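You operate a simulated robot arm through the tools that you are given. There is no shell and no other tool. Be economical: measure what you need, move in short steps, check, and stop when the job is done.

Carry out the task below with a simulated robot arm. There is one attempt and no reset: what you move stays moved.

TASK
Put one of the spacers from the top of the fitting bench on the blue card.
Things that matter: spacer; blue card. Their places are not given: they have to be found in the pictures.

It is judged by the outcome, as a careful person would: the job done as asked, and still so three seconds after it is handed in. It fails if anything else is knocked over, pushed out of place, dropped, spilled or broken.

THE ROBOT
A 7-joint arm with a two-finger parallel gripper, fixed in place. Base frame: the origin is at the foot of the arm, x ahead of it, y to its left, z up; the work surface is at about z = 900. Lengths are in mm, angles in degrees, forces in N, time in s.
With the tool pointing down near the work surface it reaches from about 300 to 680 mm from the base axis. Its first joint turns from -66.0 to 66.0 degrees. Payload 1.57 kg.
Tool frame: the origin (TCP) lies between the finger pads and is the grasp point; the fingertips stand 30 mm ahead of it; z points along the fingers, y is the line along which they close. The gripper opens to 110 mm. The fingers are 24 mm wide and 12 mm thick; the gripper's body (48 by 112 mm) begins 78 mm behind the TCP.
Orientation is that of the tool frame in the base frame, as a unit quaternion [w, x, y, z]. With the fingers straight down and closing along the base's y, the tool's x points along the base's -x, its y along +y and its z along -z.

THE INTERFACE
- The arm moves only by the tool move_arm. Its argument "moves" is one flat list of numbers, 7 for each row, row after row: the turn, a rotation vector about the tool's x, y, z in degrees, then the shift along the tool's x, y, z in mm, then the gripper command, from -1 (fully open) to 1 (shut), values between in proportion. In form: [wx, wy, wz, tx, ty, tz, hand, wx, wy, wz, tx, ty, tz, hand, ...]. A call has 1 to 8 rows; each row shifts and turns the commanded pose from where the row before left it, along the tool's axes as they then stand. A row lasts 0.2 s, in which the tool goes at most 50 mm and 8.6 degrees; a call with a longer step from one row to the next is refused whole, and so is a gripper value outside its range. A pose out of reach is approached as far as the arm can. The call stops where the force on the tool passes 40 N (or 10 N more than at its start, if that is more) or the arm is blocked; 0.2 s more then pass. The fingers move at their own pace (about 108 mm/s each) and stop on an object; they squeeze with about 40 N. The grip force told is the motor's: it shows also when the fingers shut on nothing. Time passes only in rows, and 0.2 s behind the last, so rows that do not move let the fingers close. It gives the time, the measured TCP pose, the force on the tool (base axes), the opening and the grip force at its end, in the units of the frame above (readings bear some noise), and new pictures: "views" is both (left out), scene, wrist or none.
- Cameras (640 x 400 px; columns grow to the right, rows downward): "scene" is fixed at [173.8, -404.3, 1395.7]; the picture's right is [0.66, -0.75, 0.00], its down [-0.49, -0.43, -0.76] and it looks along [0.57, 0.50, -0.65] (base axes); focal length 312 px, centre (320, 200). "wrist" rides on the gripper at [-36, 0, -80] in the tool frame; the picture's right is [0.00, -1.00, 0.00], its down [0.97, 0.00, -0.24] and it looks along [0.24, 0.00, 0.97] (tool axes); focal length 218 px, centre (320, 200).
- pixel_to_xyz(camera, pixels): for up to 12 pixels [column, row] of the newest picture of that camera ("zoom" is the newest enlarged one), the place [x, y, z] in the base frame of the surface seen there, good to about 2 mm. No time passes.
- close_up(camera, box): a new picture of the part [left, top, right, bottom] of that camera's present view, enlarged. No time passes.
- sign_off(): hands the job in; it is judged then, once.

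Work in short steps. Measure before you move; look again where a grasp or a placing could have gone wrong, and mend it. You have 60 turns and 100 pictures in all, the two below and enlarged ones among them. Open the gripper and draw the arm clear of the work before you hand the job in, unless the task says otherwise; then end with one line.

The tools are called after ">>>" as a command line: name --argument value ..., lists and objects as JSON in quotes. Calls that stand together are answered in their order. move_arm: Moves the arm, as the interface text tells. Its arguments: {"type":"object","properties":{"moves":{"type":"array","items":{"type":"number"}},"views":{"type":"string","enum":["both","scene","wrist","none"]}},"required":["moves"]} The other tools are called the same way: pixel_to_xyz (camera, pixels) gives the place of the surface under pixels of a picture; close_up (camera, box) takes an enlarged picture of a part of a camera's view; sign_off () hands the job in.

At the start:

```text
clock: 0.0
tcp_pos: [355.8, -175.6, 1160.5]
tcp_rot: [0.0, 0.0, 1.0, 0.0]
wrist_force: [-0.6, 0.2, -0.4]
grip_width: 110.1
finger_force: 0.1
```

scene: 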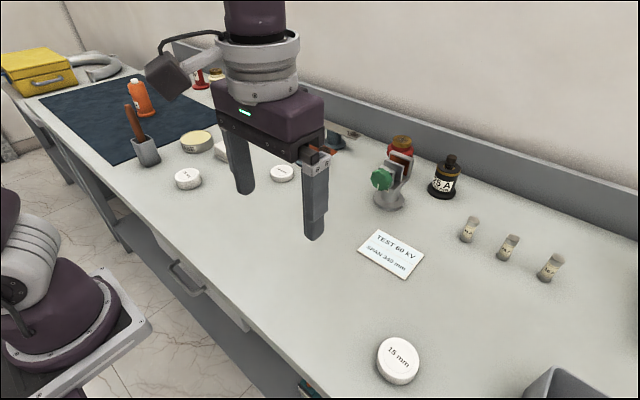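
wrist: 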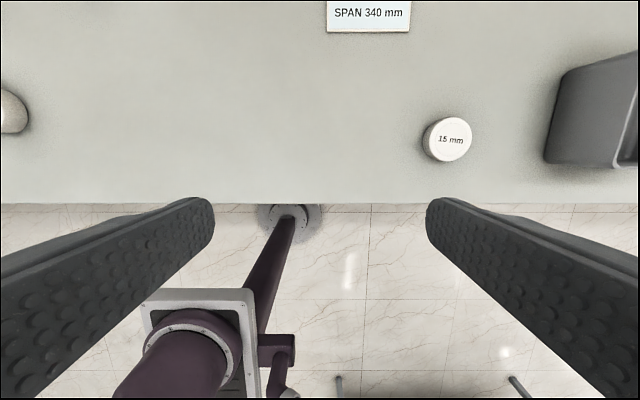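

The white discs look like spacers (one at 398,360 marked 15 mm), and I can't see a blue card yet. I'll take enlarged views to look for it.

>>> close_up --camera "scene" --box '[110, 70, 350, 220]'

>>> close_up --camera "scene" --box '[340, 120, 640, 400]'

```text
2.67 times, centred on (230, 145) of scene
```

zoom: 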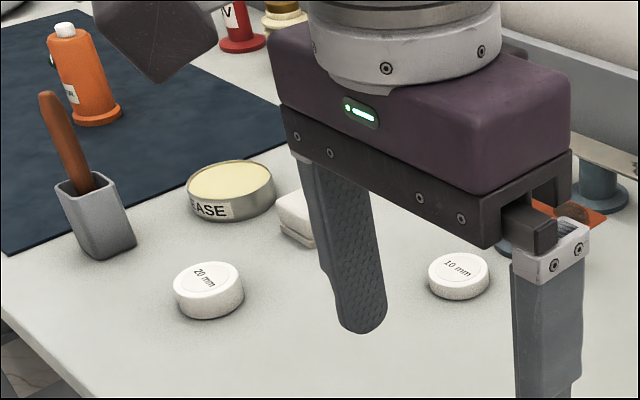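

```text
1.43 times, centred on (490, 260) of scene
```

zoom: 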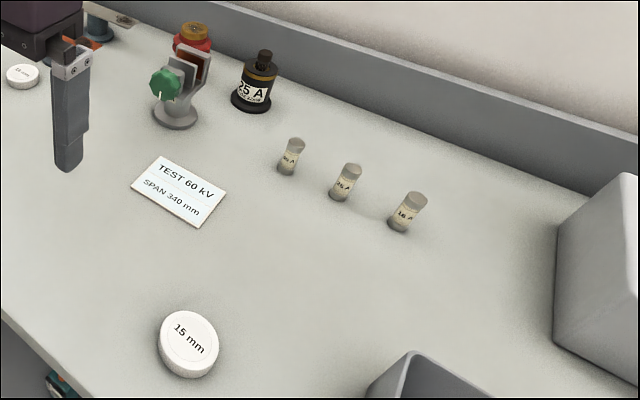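

The card at (392,253) looks white to pale blue, but the gripper hides part of the bench. I'll raise and move the arm to see the rest.

>>> move_arm --moves '[0, 0, 0, 0, 40, -20, -1, 0, 0, 0, 0, 45, -10, -1, 0, 0, 0, 0, 45, 0, -1, 0, 0, 0, 0, 45, 0, -1, 0, 0, 0, 0, 0, 0, -1]'

```text
clock: 1.2
tcp_pos: [355.2, 1.2, 1193.9]
tcp_rot: [0.0, 0.0, 1.0, 0.0]
wrist_force: [0.6, 0.0, 1.0]
grip_width: 110.0
finger_force: 0.0
```

scene: 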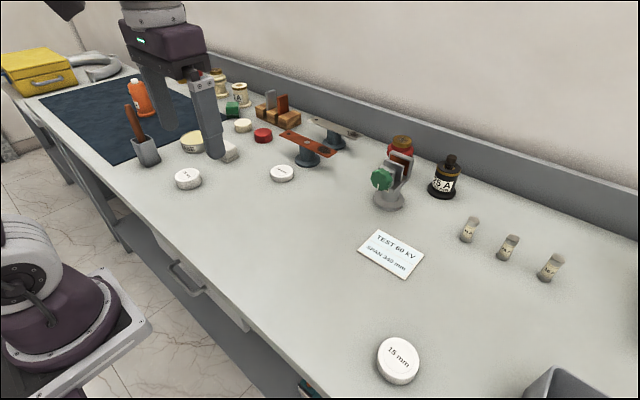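
wrist: 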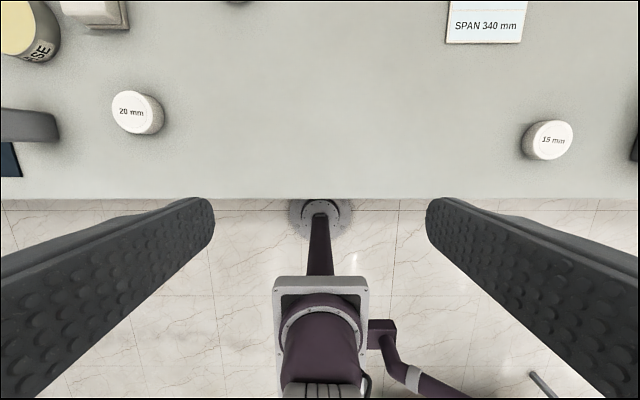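

>>> close_up --camera "scene" --box '[340, 215, 440, 290]'

>>> close_up --camera "scene" --box '[170, 60, 410, 210]'

>>> close_up --camera "scene" --box '[480, 250, 640, 400]'

```text
5.33 times, centred on (390, 252) of scene
```

zoom: 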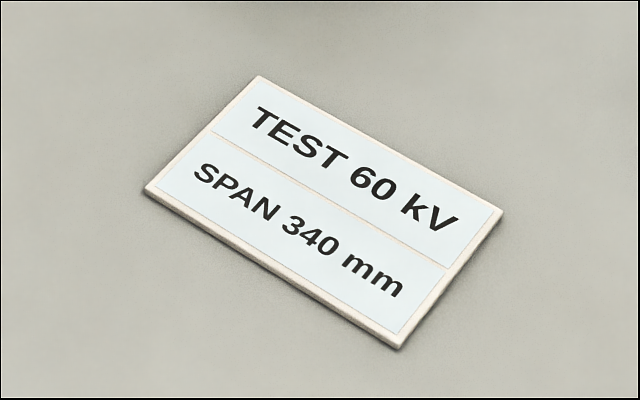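

```text
2.67 times, centred on (290, 135) of scene
```

zoom: 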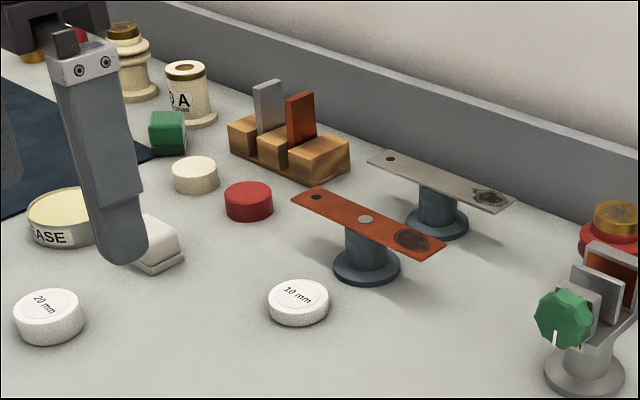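

```text
2.67 times, centred on (560, 325) of scene
```

zoom: 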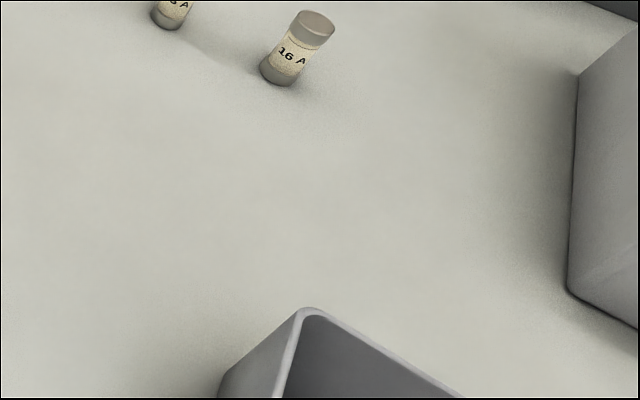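

The only card so far has pale bluish-white panels. Before settling on it, I'll look at the right part of the bench, which is outside the scene view.

>>> move_arm --moves '[0, 0, 0, 0, -48, -10, -1, 0, 0, 0, 0, -48, -10, -1, 0, 0, 0, 0, -48, -10, -1, 0, 0, 0, 0, -48, -10, -1, 0, 0, 0, 0, -48, 0, -1, 0, 0, 0, 0, -48, 0, -1, 0, 0, 0, 0, -48, 0, -1, 0, 0, 0, 0, -30, 0, -1]'

```text
clock: 3.0
tcp_pos: [359.8, -367.9, 1228.4]
tcp_rot: [0.001, -0.001, 1.0, 0.0]
wrist_force: [0.7, 1.2, -0.7]
grip_width: 110.2
finger_force: 0.1
```

scene: 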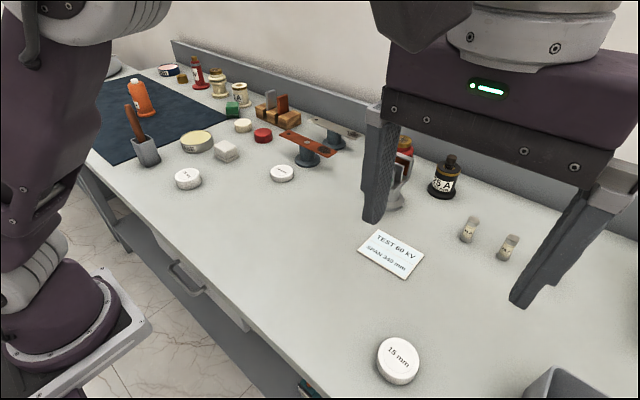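
wrist: 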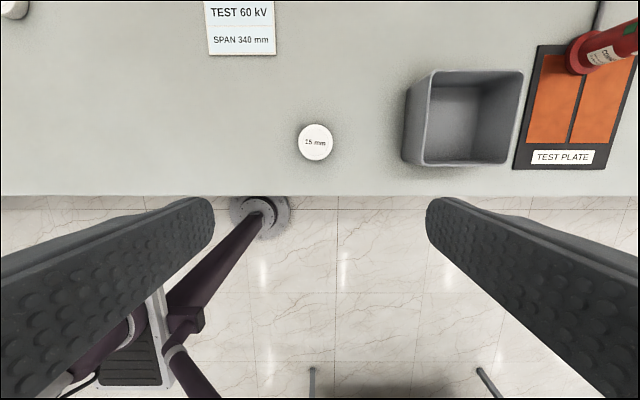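

Nothing here but a bin and a test plate. I'll tilt the wrist camera forward to check the back right.

>>> move_arm --moves '[0, -8, 0, 0, 0, 0, -1, 0, -8, 0, 0, 0, 0, -1, 0, -8, 0, 0, 0, 0, -1, 0, -8, 0, 0, 0, 0, -1, 0, -8, 0, 0, 0, 0, -1]' --views "wrist"

```text
clock: 4.2
tcp_pos: [356.4, -367.3, 1232.1]
tcp_rot: [0.343, 0.0, 0.939, 0.0]
wrist_force: [0.7, -0.7, 0.1]
grip_width: 110.1
finger_force: 0.0
```

wrist: 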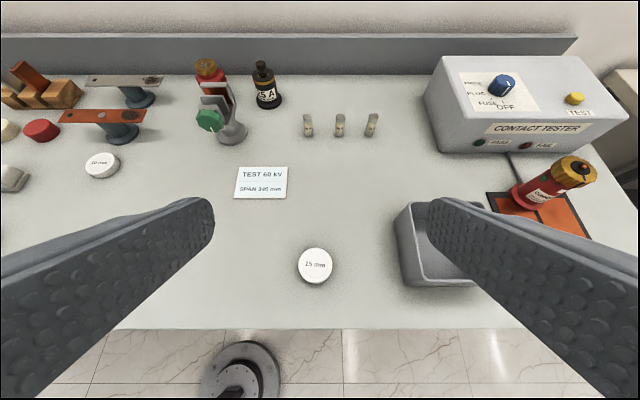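

The TEST card, with its pale blue face, is the only card on the bench, and the three white discs marked in mm are the spacers. I'll use the isolated 15 mm disc and measure both it and the card.

>>> pixel_to_xyz --camera "scene" --pixels '[[398, 353], [378, 355], [418, 356], [400, 338], [397, 371], [397, 383], [391, 254], [359, 250], [381, 231], [424, 254], [409, 278], [440, 340]]'

>>> pixel_to_xyz --camera "wrist" --pixels '[[315, 265], [298, 265], [332, 265], [315, 250], [315, 281], [237, 168], [287, 167], [286, 198], [235, 198], [396, 230]]'

```text
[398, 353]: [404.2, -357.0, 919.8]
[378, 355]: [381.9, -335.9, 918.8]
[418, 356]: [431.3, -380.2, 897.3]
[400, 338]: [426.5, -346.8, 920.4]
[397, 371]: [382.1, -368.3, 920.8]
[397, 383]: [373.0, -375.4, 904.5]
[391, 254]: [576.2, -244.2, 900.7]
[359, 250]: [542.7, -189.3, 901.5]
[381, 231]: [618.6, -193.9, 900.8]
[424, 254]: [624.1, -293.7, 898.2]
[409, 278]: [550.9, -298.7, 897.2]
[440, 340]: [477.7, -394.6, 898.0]
```

```text
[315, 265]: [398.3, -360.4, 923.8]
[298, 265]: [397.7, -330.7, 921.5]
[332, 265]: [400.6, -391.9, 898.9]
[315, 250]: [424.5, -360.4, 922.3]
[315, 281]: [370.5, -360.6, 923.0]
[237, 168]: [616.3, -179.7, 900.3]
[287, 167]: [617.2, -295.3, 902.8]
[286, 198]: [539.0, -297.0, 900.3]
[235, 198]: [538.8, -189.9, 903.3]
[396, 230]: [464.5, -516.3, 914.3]
```

Disc centre is about (402, -360), 58 mm across, top at z≈921. Card centre is about (579, -244). I'll level the tool and come down above the disc.

>>> move_arm --moves '[0, 8, 0, 0, 0, 0, -1, 0, 8, 0, 0, 0, 0, -1, 0, 8, 0, 0, 0, 0, -1, 0, 8, 0, 0, 0, 0, -1, 0, 8, 0, 0, 0, 0, -1, 0, 0, 0, -44, 8, 15, -1, 0, 0, 0, 0, 0, 48, -1, 0, 0, 0, 0, 0, 48, -1]' --views "wrist"

```text
clock: 6.0
tcp_pos: [403.2, -359.3, 1121.7]
tcp_rot: [0.0, 0.001, 1.0, -0.001]
wrist_force: [0.8, 0.0, -1.0]
grip_width: 110.3
finger_force: 0.0
```

wrist: 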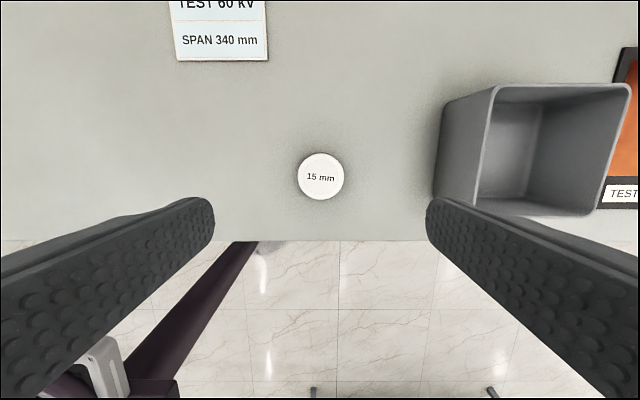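

The disc is centred between the fingers. I'll check the disc centre again and the bin's left edge before going down.

>>> pixel_to_xyz --camera "wrist" --pixels '[[321, 177], [300, 177], [342, 177], [321, 156], [321, 196], [444, 105], [436, 190], [425, 180]]'

>>> move_arm --moves '[0, 0, 0, 0, 0, 48, -1, 0, 0, 0, 0, 0, 48, -1, 0, 0, 0, 0, 0, 30, -1]'

```text
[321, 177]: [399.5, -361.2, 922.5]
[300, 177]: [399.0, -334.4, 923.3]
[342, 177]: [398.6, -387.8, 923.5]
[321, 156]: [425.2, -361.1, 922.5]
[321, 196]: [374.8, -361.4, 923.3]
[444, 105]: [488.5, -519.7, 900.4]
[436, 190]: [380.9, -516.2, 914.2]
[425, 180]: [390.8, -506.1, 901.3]
```

```text
clock: 6.8
tcp_pos: [399.7, -359.5, 994.7]
tcp_rot: [0.0, 0.001, 1.0, 0.0]
wrist_force: [0.1, 1.1, -0.4]
grip_width: 110.1
finger_force: 0.1
```

scene: 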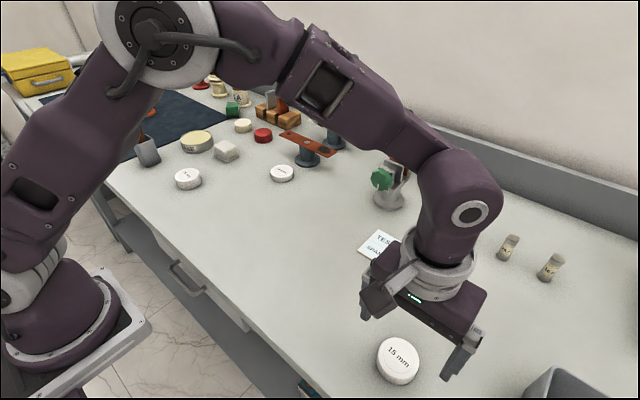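
wrist: 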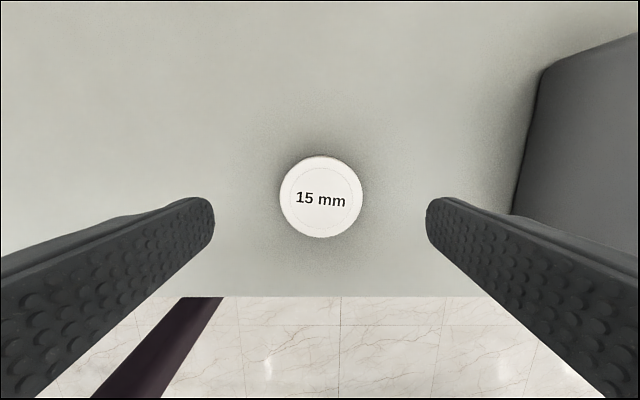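

Bin is clear by about 80 mm. I'll go down to TCP z≈936, then close.

>>> move_arm --moves '[0, 0, 0, 0, -1, 30, -1, 0, 0, 0, 0, 0, 20, -1, 0, 0, 0, 0, 0, 9, -1, 0, 0, 0, 0, 0, 0, 0.2, 0, 0, 0, 0, 0, 0, 1, 0, 0, 0, 0, 0, 0, 1, 0, 0, 0, 0, 0, 0, 1]'

```text
clock: 8.4
tcp_pos: [399.9, -360.7, 933.8]
tcp_rot: [0.001, -0.001, 1.0, 0.0]
wrist_force: [0.0, -0.6, -0.7]
grip_width: 57.8
finger_force: 39.8
```

scene: 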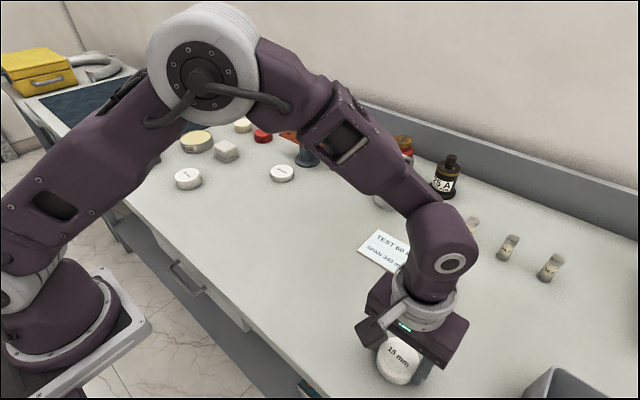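
wrist: 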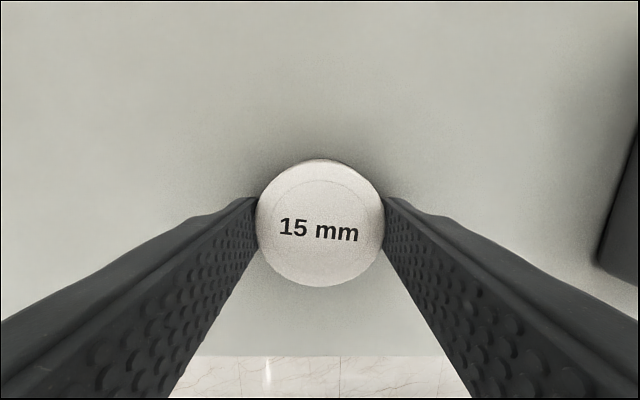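

Gripped at 57.8 mm. I'll lift the disc and measure the obstacles near the card.

>>> move_arm --moves '[0, 0, 0, 0, 0, -15, 1, 0, 0, 0, 0, 0, -40, 1, 0, 0, 0, 0, 0, -45, 1, 0, 0, 0, 0, 0, -45, 1, 0, 0, 0, 0, 0, -25, 1]'

```text
clock: 9.6
tcp_pos: [399.4, -358.8, 1105.3]
tcp_rot: [0.0, -0.001, 1.0, 0.0]
wrist_force: [0.5, -0.6, 0.1]
grip_width: 57.4
finger_force: 40.3
```

scene: 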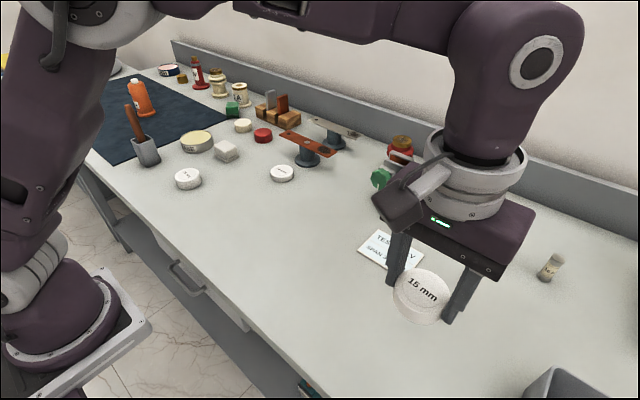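
wrist: 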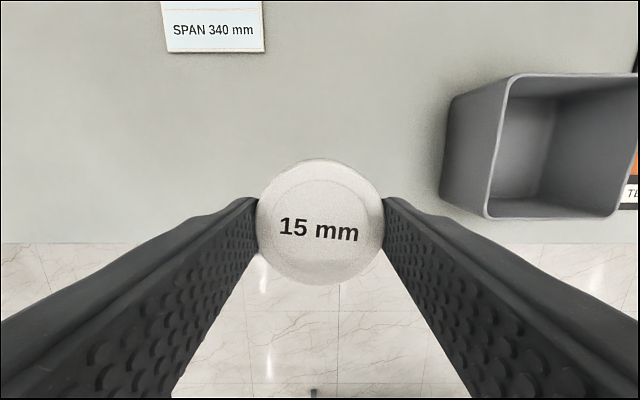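

I'll move to about (510, -244), staying high, to see the area around the card.

>>> move_arm --moves '[0, 0, 0, -28, 29, -10, 1, 0, 0, 0, -28, 29, 0, 1, 0, 0, 0, -28, 29, 0, 1, 0, 0, 0, -26, 28, 0, 1, 0, 0, 0, 0, 0, 0, 1]'

```text
clock: 10.8
tcp_pos: [510.0, -244.8, 1113.9]
tcp_rot: [0.0, 0.0, 1.0, 0.0]
wrist_force: [-0.7, -0.5, -0.5]
grip_width: 57.7
finger_force: 40.5
```

scene: 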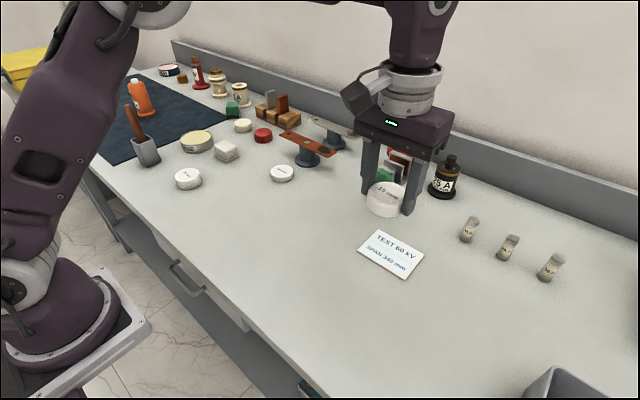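
wrist: 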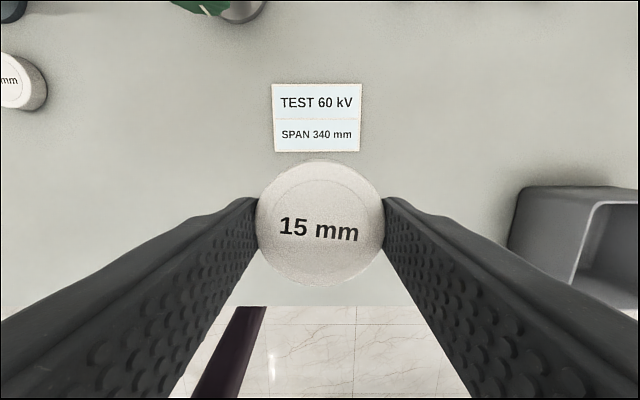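

>>> pixel_to_xyz --camera "wrist" --pixels '[[273, 85], [360, 85], [361, 151], [274, 151], [316, 118], [205, 10], [180, 5], [262, 10], [240, 22]]'

>>> close_up --camera "wrist" --box '[140, 0, 380, 160]'

```text
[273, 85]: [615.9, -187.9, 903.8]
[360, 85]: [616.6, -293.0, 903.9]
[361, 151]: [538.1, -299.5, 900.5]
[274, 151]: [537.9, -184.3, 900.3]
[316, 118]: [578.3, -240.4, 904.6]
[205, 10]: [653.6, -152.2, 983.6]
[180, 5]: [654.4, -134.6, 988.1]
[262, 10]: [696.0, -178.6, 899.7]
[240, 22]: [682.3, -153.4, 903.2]
```

```text
2.50 times, centred on (260, 80) of wrist
```

zoom: 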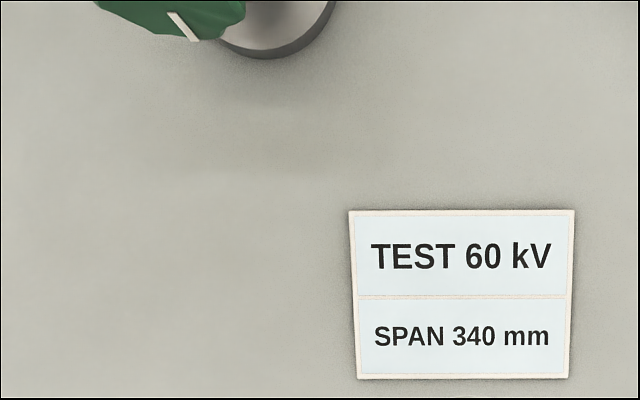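

Card spans x 538–616, y -190 to -295, and the green knob (x>650, z≈988) is clear. I'll go above the card centre and down to about z 955.

>>> move_arm --moves '[0, 0, 0, -33, 3, 0, 1, 0, 0, 0, -33, 0, 0, 1, 0, 0, 0, 0, 0, 45, 1, 0, 0, 0, 0, 0, 45, 1, 0, 0, 0, 0, 0, 45, 1, 0, 0, 0, 0, 0, 24, 1, 0, 0, 0, 0, 0, 0, 1]'

```text
clock: 12.4
tcp_pos: [574.5, -243.2, 954.4]
tcp_rot: [0.001, -0.001, 1.0, 0.0]
wrist_force: [0.1, 0.1, -0.4]
grip_width: 57.3
finger_force: 40.2
```

scene: 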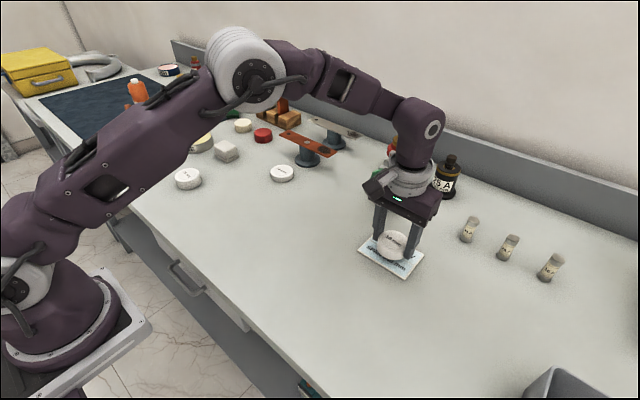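
wrist: 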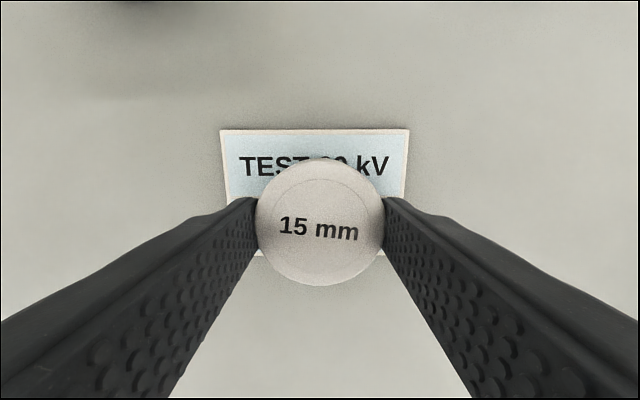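

The disc is over the card. I'll lower it in small steps until it just touches.

>>> move_arm --moves '[0, 0, 0, -2, 1, 8, 1, 0, 0, 0, 0, 0, 4, 1, 0, 0, 0, 0, 0, 2, 1, 0, 0, 0, 0, 0, 1, 1, 0, 0, 0, 0, 0, 0, 1]'

```text
clock: 13.6
tcp_pos: [579.0, -241.8, 940.3]
tcp_rot: [0.0, 0.0, 1.0, 0.0]
wrist_force: [-0.1, -0.6, -0.2]
grip_width: 57.5
finger_force: 40.2
```

scene: 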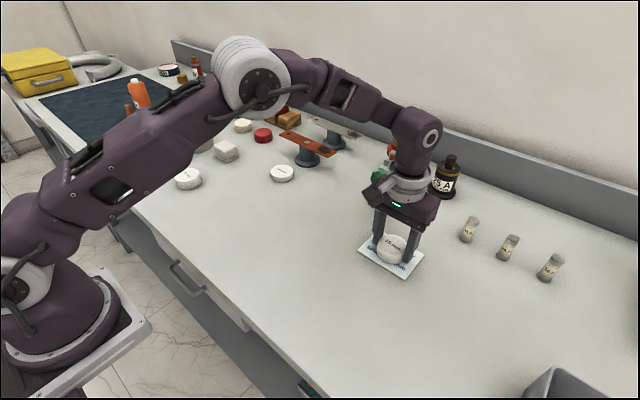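
wrist: 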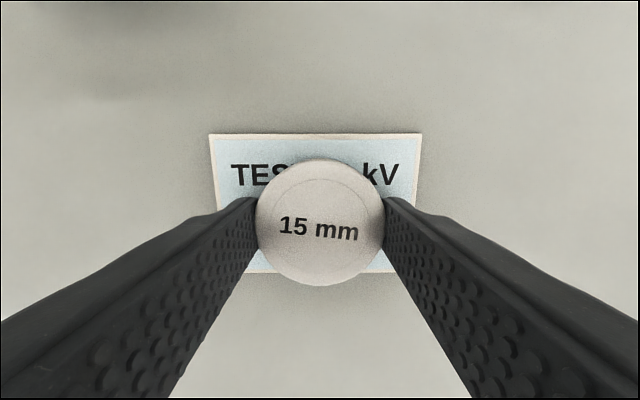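

No contact yet. I'll keep going down 1 mm at a time and watch the force.

>>> move_arm --moves '[0, 0, 0, 0, 0, 1, 1, 0, 0, 0, 0, 0, 1, 1, 0, 0, 0, 0, 0, 0, 1]' --views "none"

>>> move_arm --moves '[0, 0, 0, 0, 0, 1, 1, 0, 0, 0, 0, 0, 0, 1]' --views "none"

```text
clock: 14.4
tcp_pos: [578.2, -241.0, 937.4]
tcp_rot: [0.0, 0.001, 1.0, 0.0]
wrist_force: [0.1, 0.0, 0.3]
grip_width: 57.6
finger_force: 39.5
```

```text
clock: 15.0
tcp_pos: [578.0, -241.5, 937.7]
tcp_rot: [0.002, 0.0, 1.0, -0.001]
wrist_force: [1.0, 1.3, 10.6]
grip_width: 57.6
finger_force: 40.0
```

Contact at 10.6 N. I'll open partway and draw straight up.

>>> move_arm --moves '[0, 0, 0, 0, 0, -0.7, 1, 0, 0, 0, 0, 0, 0, -0.2, 0, 0, 0, 0, 0, 0, -0.45, 0, 0, 0, 0, 0, 0, -0.45, 0, 0, 0, 0, 0, -25, -0.45, 0, 0, 0, 0, 0, -45, -0.45, 0, 0, 0, 0, 0, -45, -0.45, 0, 0, 0, 0, 0, -45, -1]'

>>> move_arm --moves '[0, 0, 0, 45, 0, -10, -1, 0, 0, 0, 45, 0, 0, -1, 0, 0, 0, 45, 0, 0, -1, 0, 0, 0, 0, 0, 0, -1]'

>>> close_up --camera "scene" --box '[320, 180, 460, 300]'

```text
clock: 16.8
tcp_pos: [574.5, -241.5, 1097.4]
tcp_rot: [0.0, 0.0, 1.0, 0.0]
wrist_force: [0.3, 0.0, 0.4]
grip_width: 110.2
finger_force: 0.0
```

scene: 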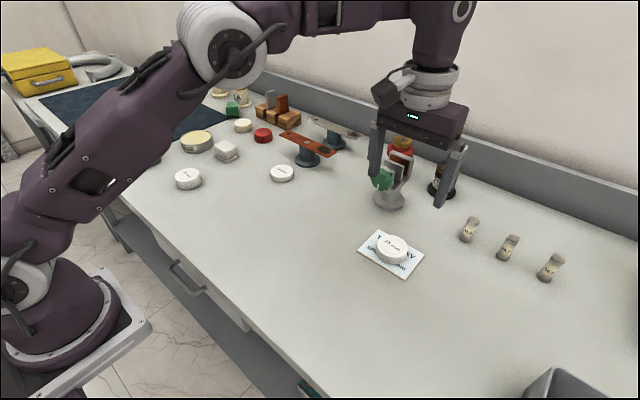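
wrist: 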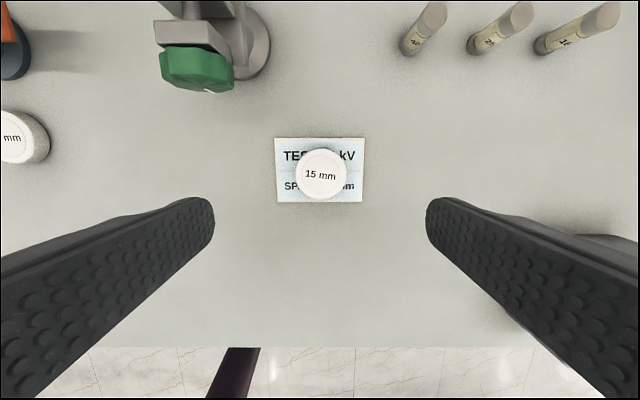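

```text
clock: 17.8
tcp_pos: [442.1, -235.4, 1108.2]
tcp_rot: [0.0, -0.001, 1.0, 0.001]
wrist_force: [-0.4, 0.3, -0.1]
grip_width: 110.0
finger_force: 0.0
```

scene: 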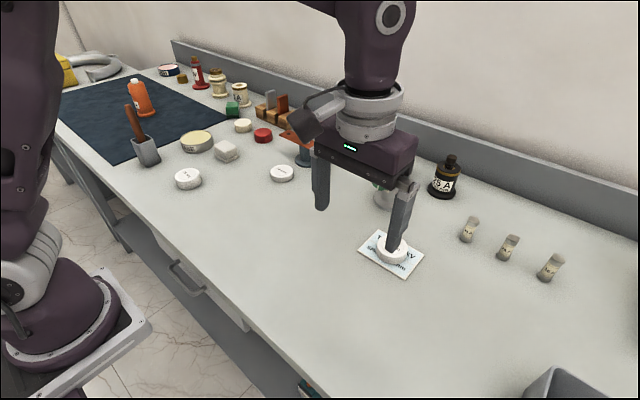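
wrist: 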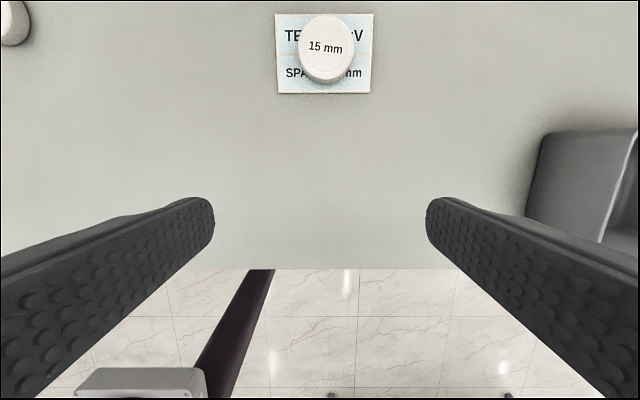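

```text
3.33 times, centred on (390, 240) of scene
```

zoom: 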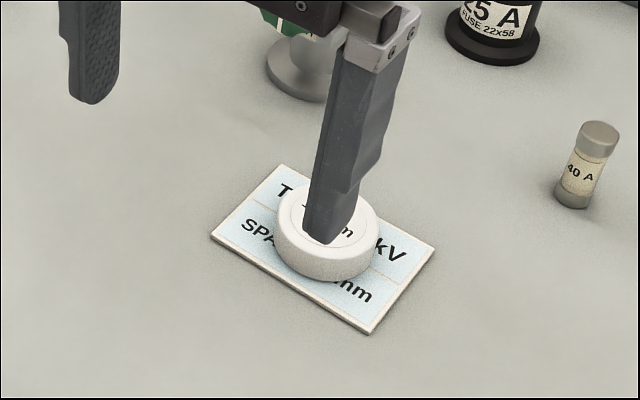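

The spacer lies flat in the middle of the card, and nothing else has moved. The gripper is open and clear, so I'm handing the job in.

>>> sign_off

```text
The job is handed in.
```

The 15 mm spacer is lying flat in the middle of the pale-blue TEST 60 kV card (the only card I found on the bench), nothing else was moved, and the job is handed in.
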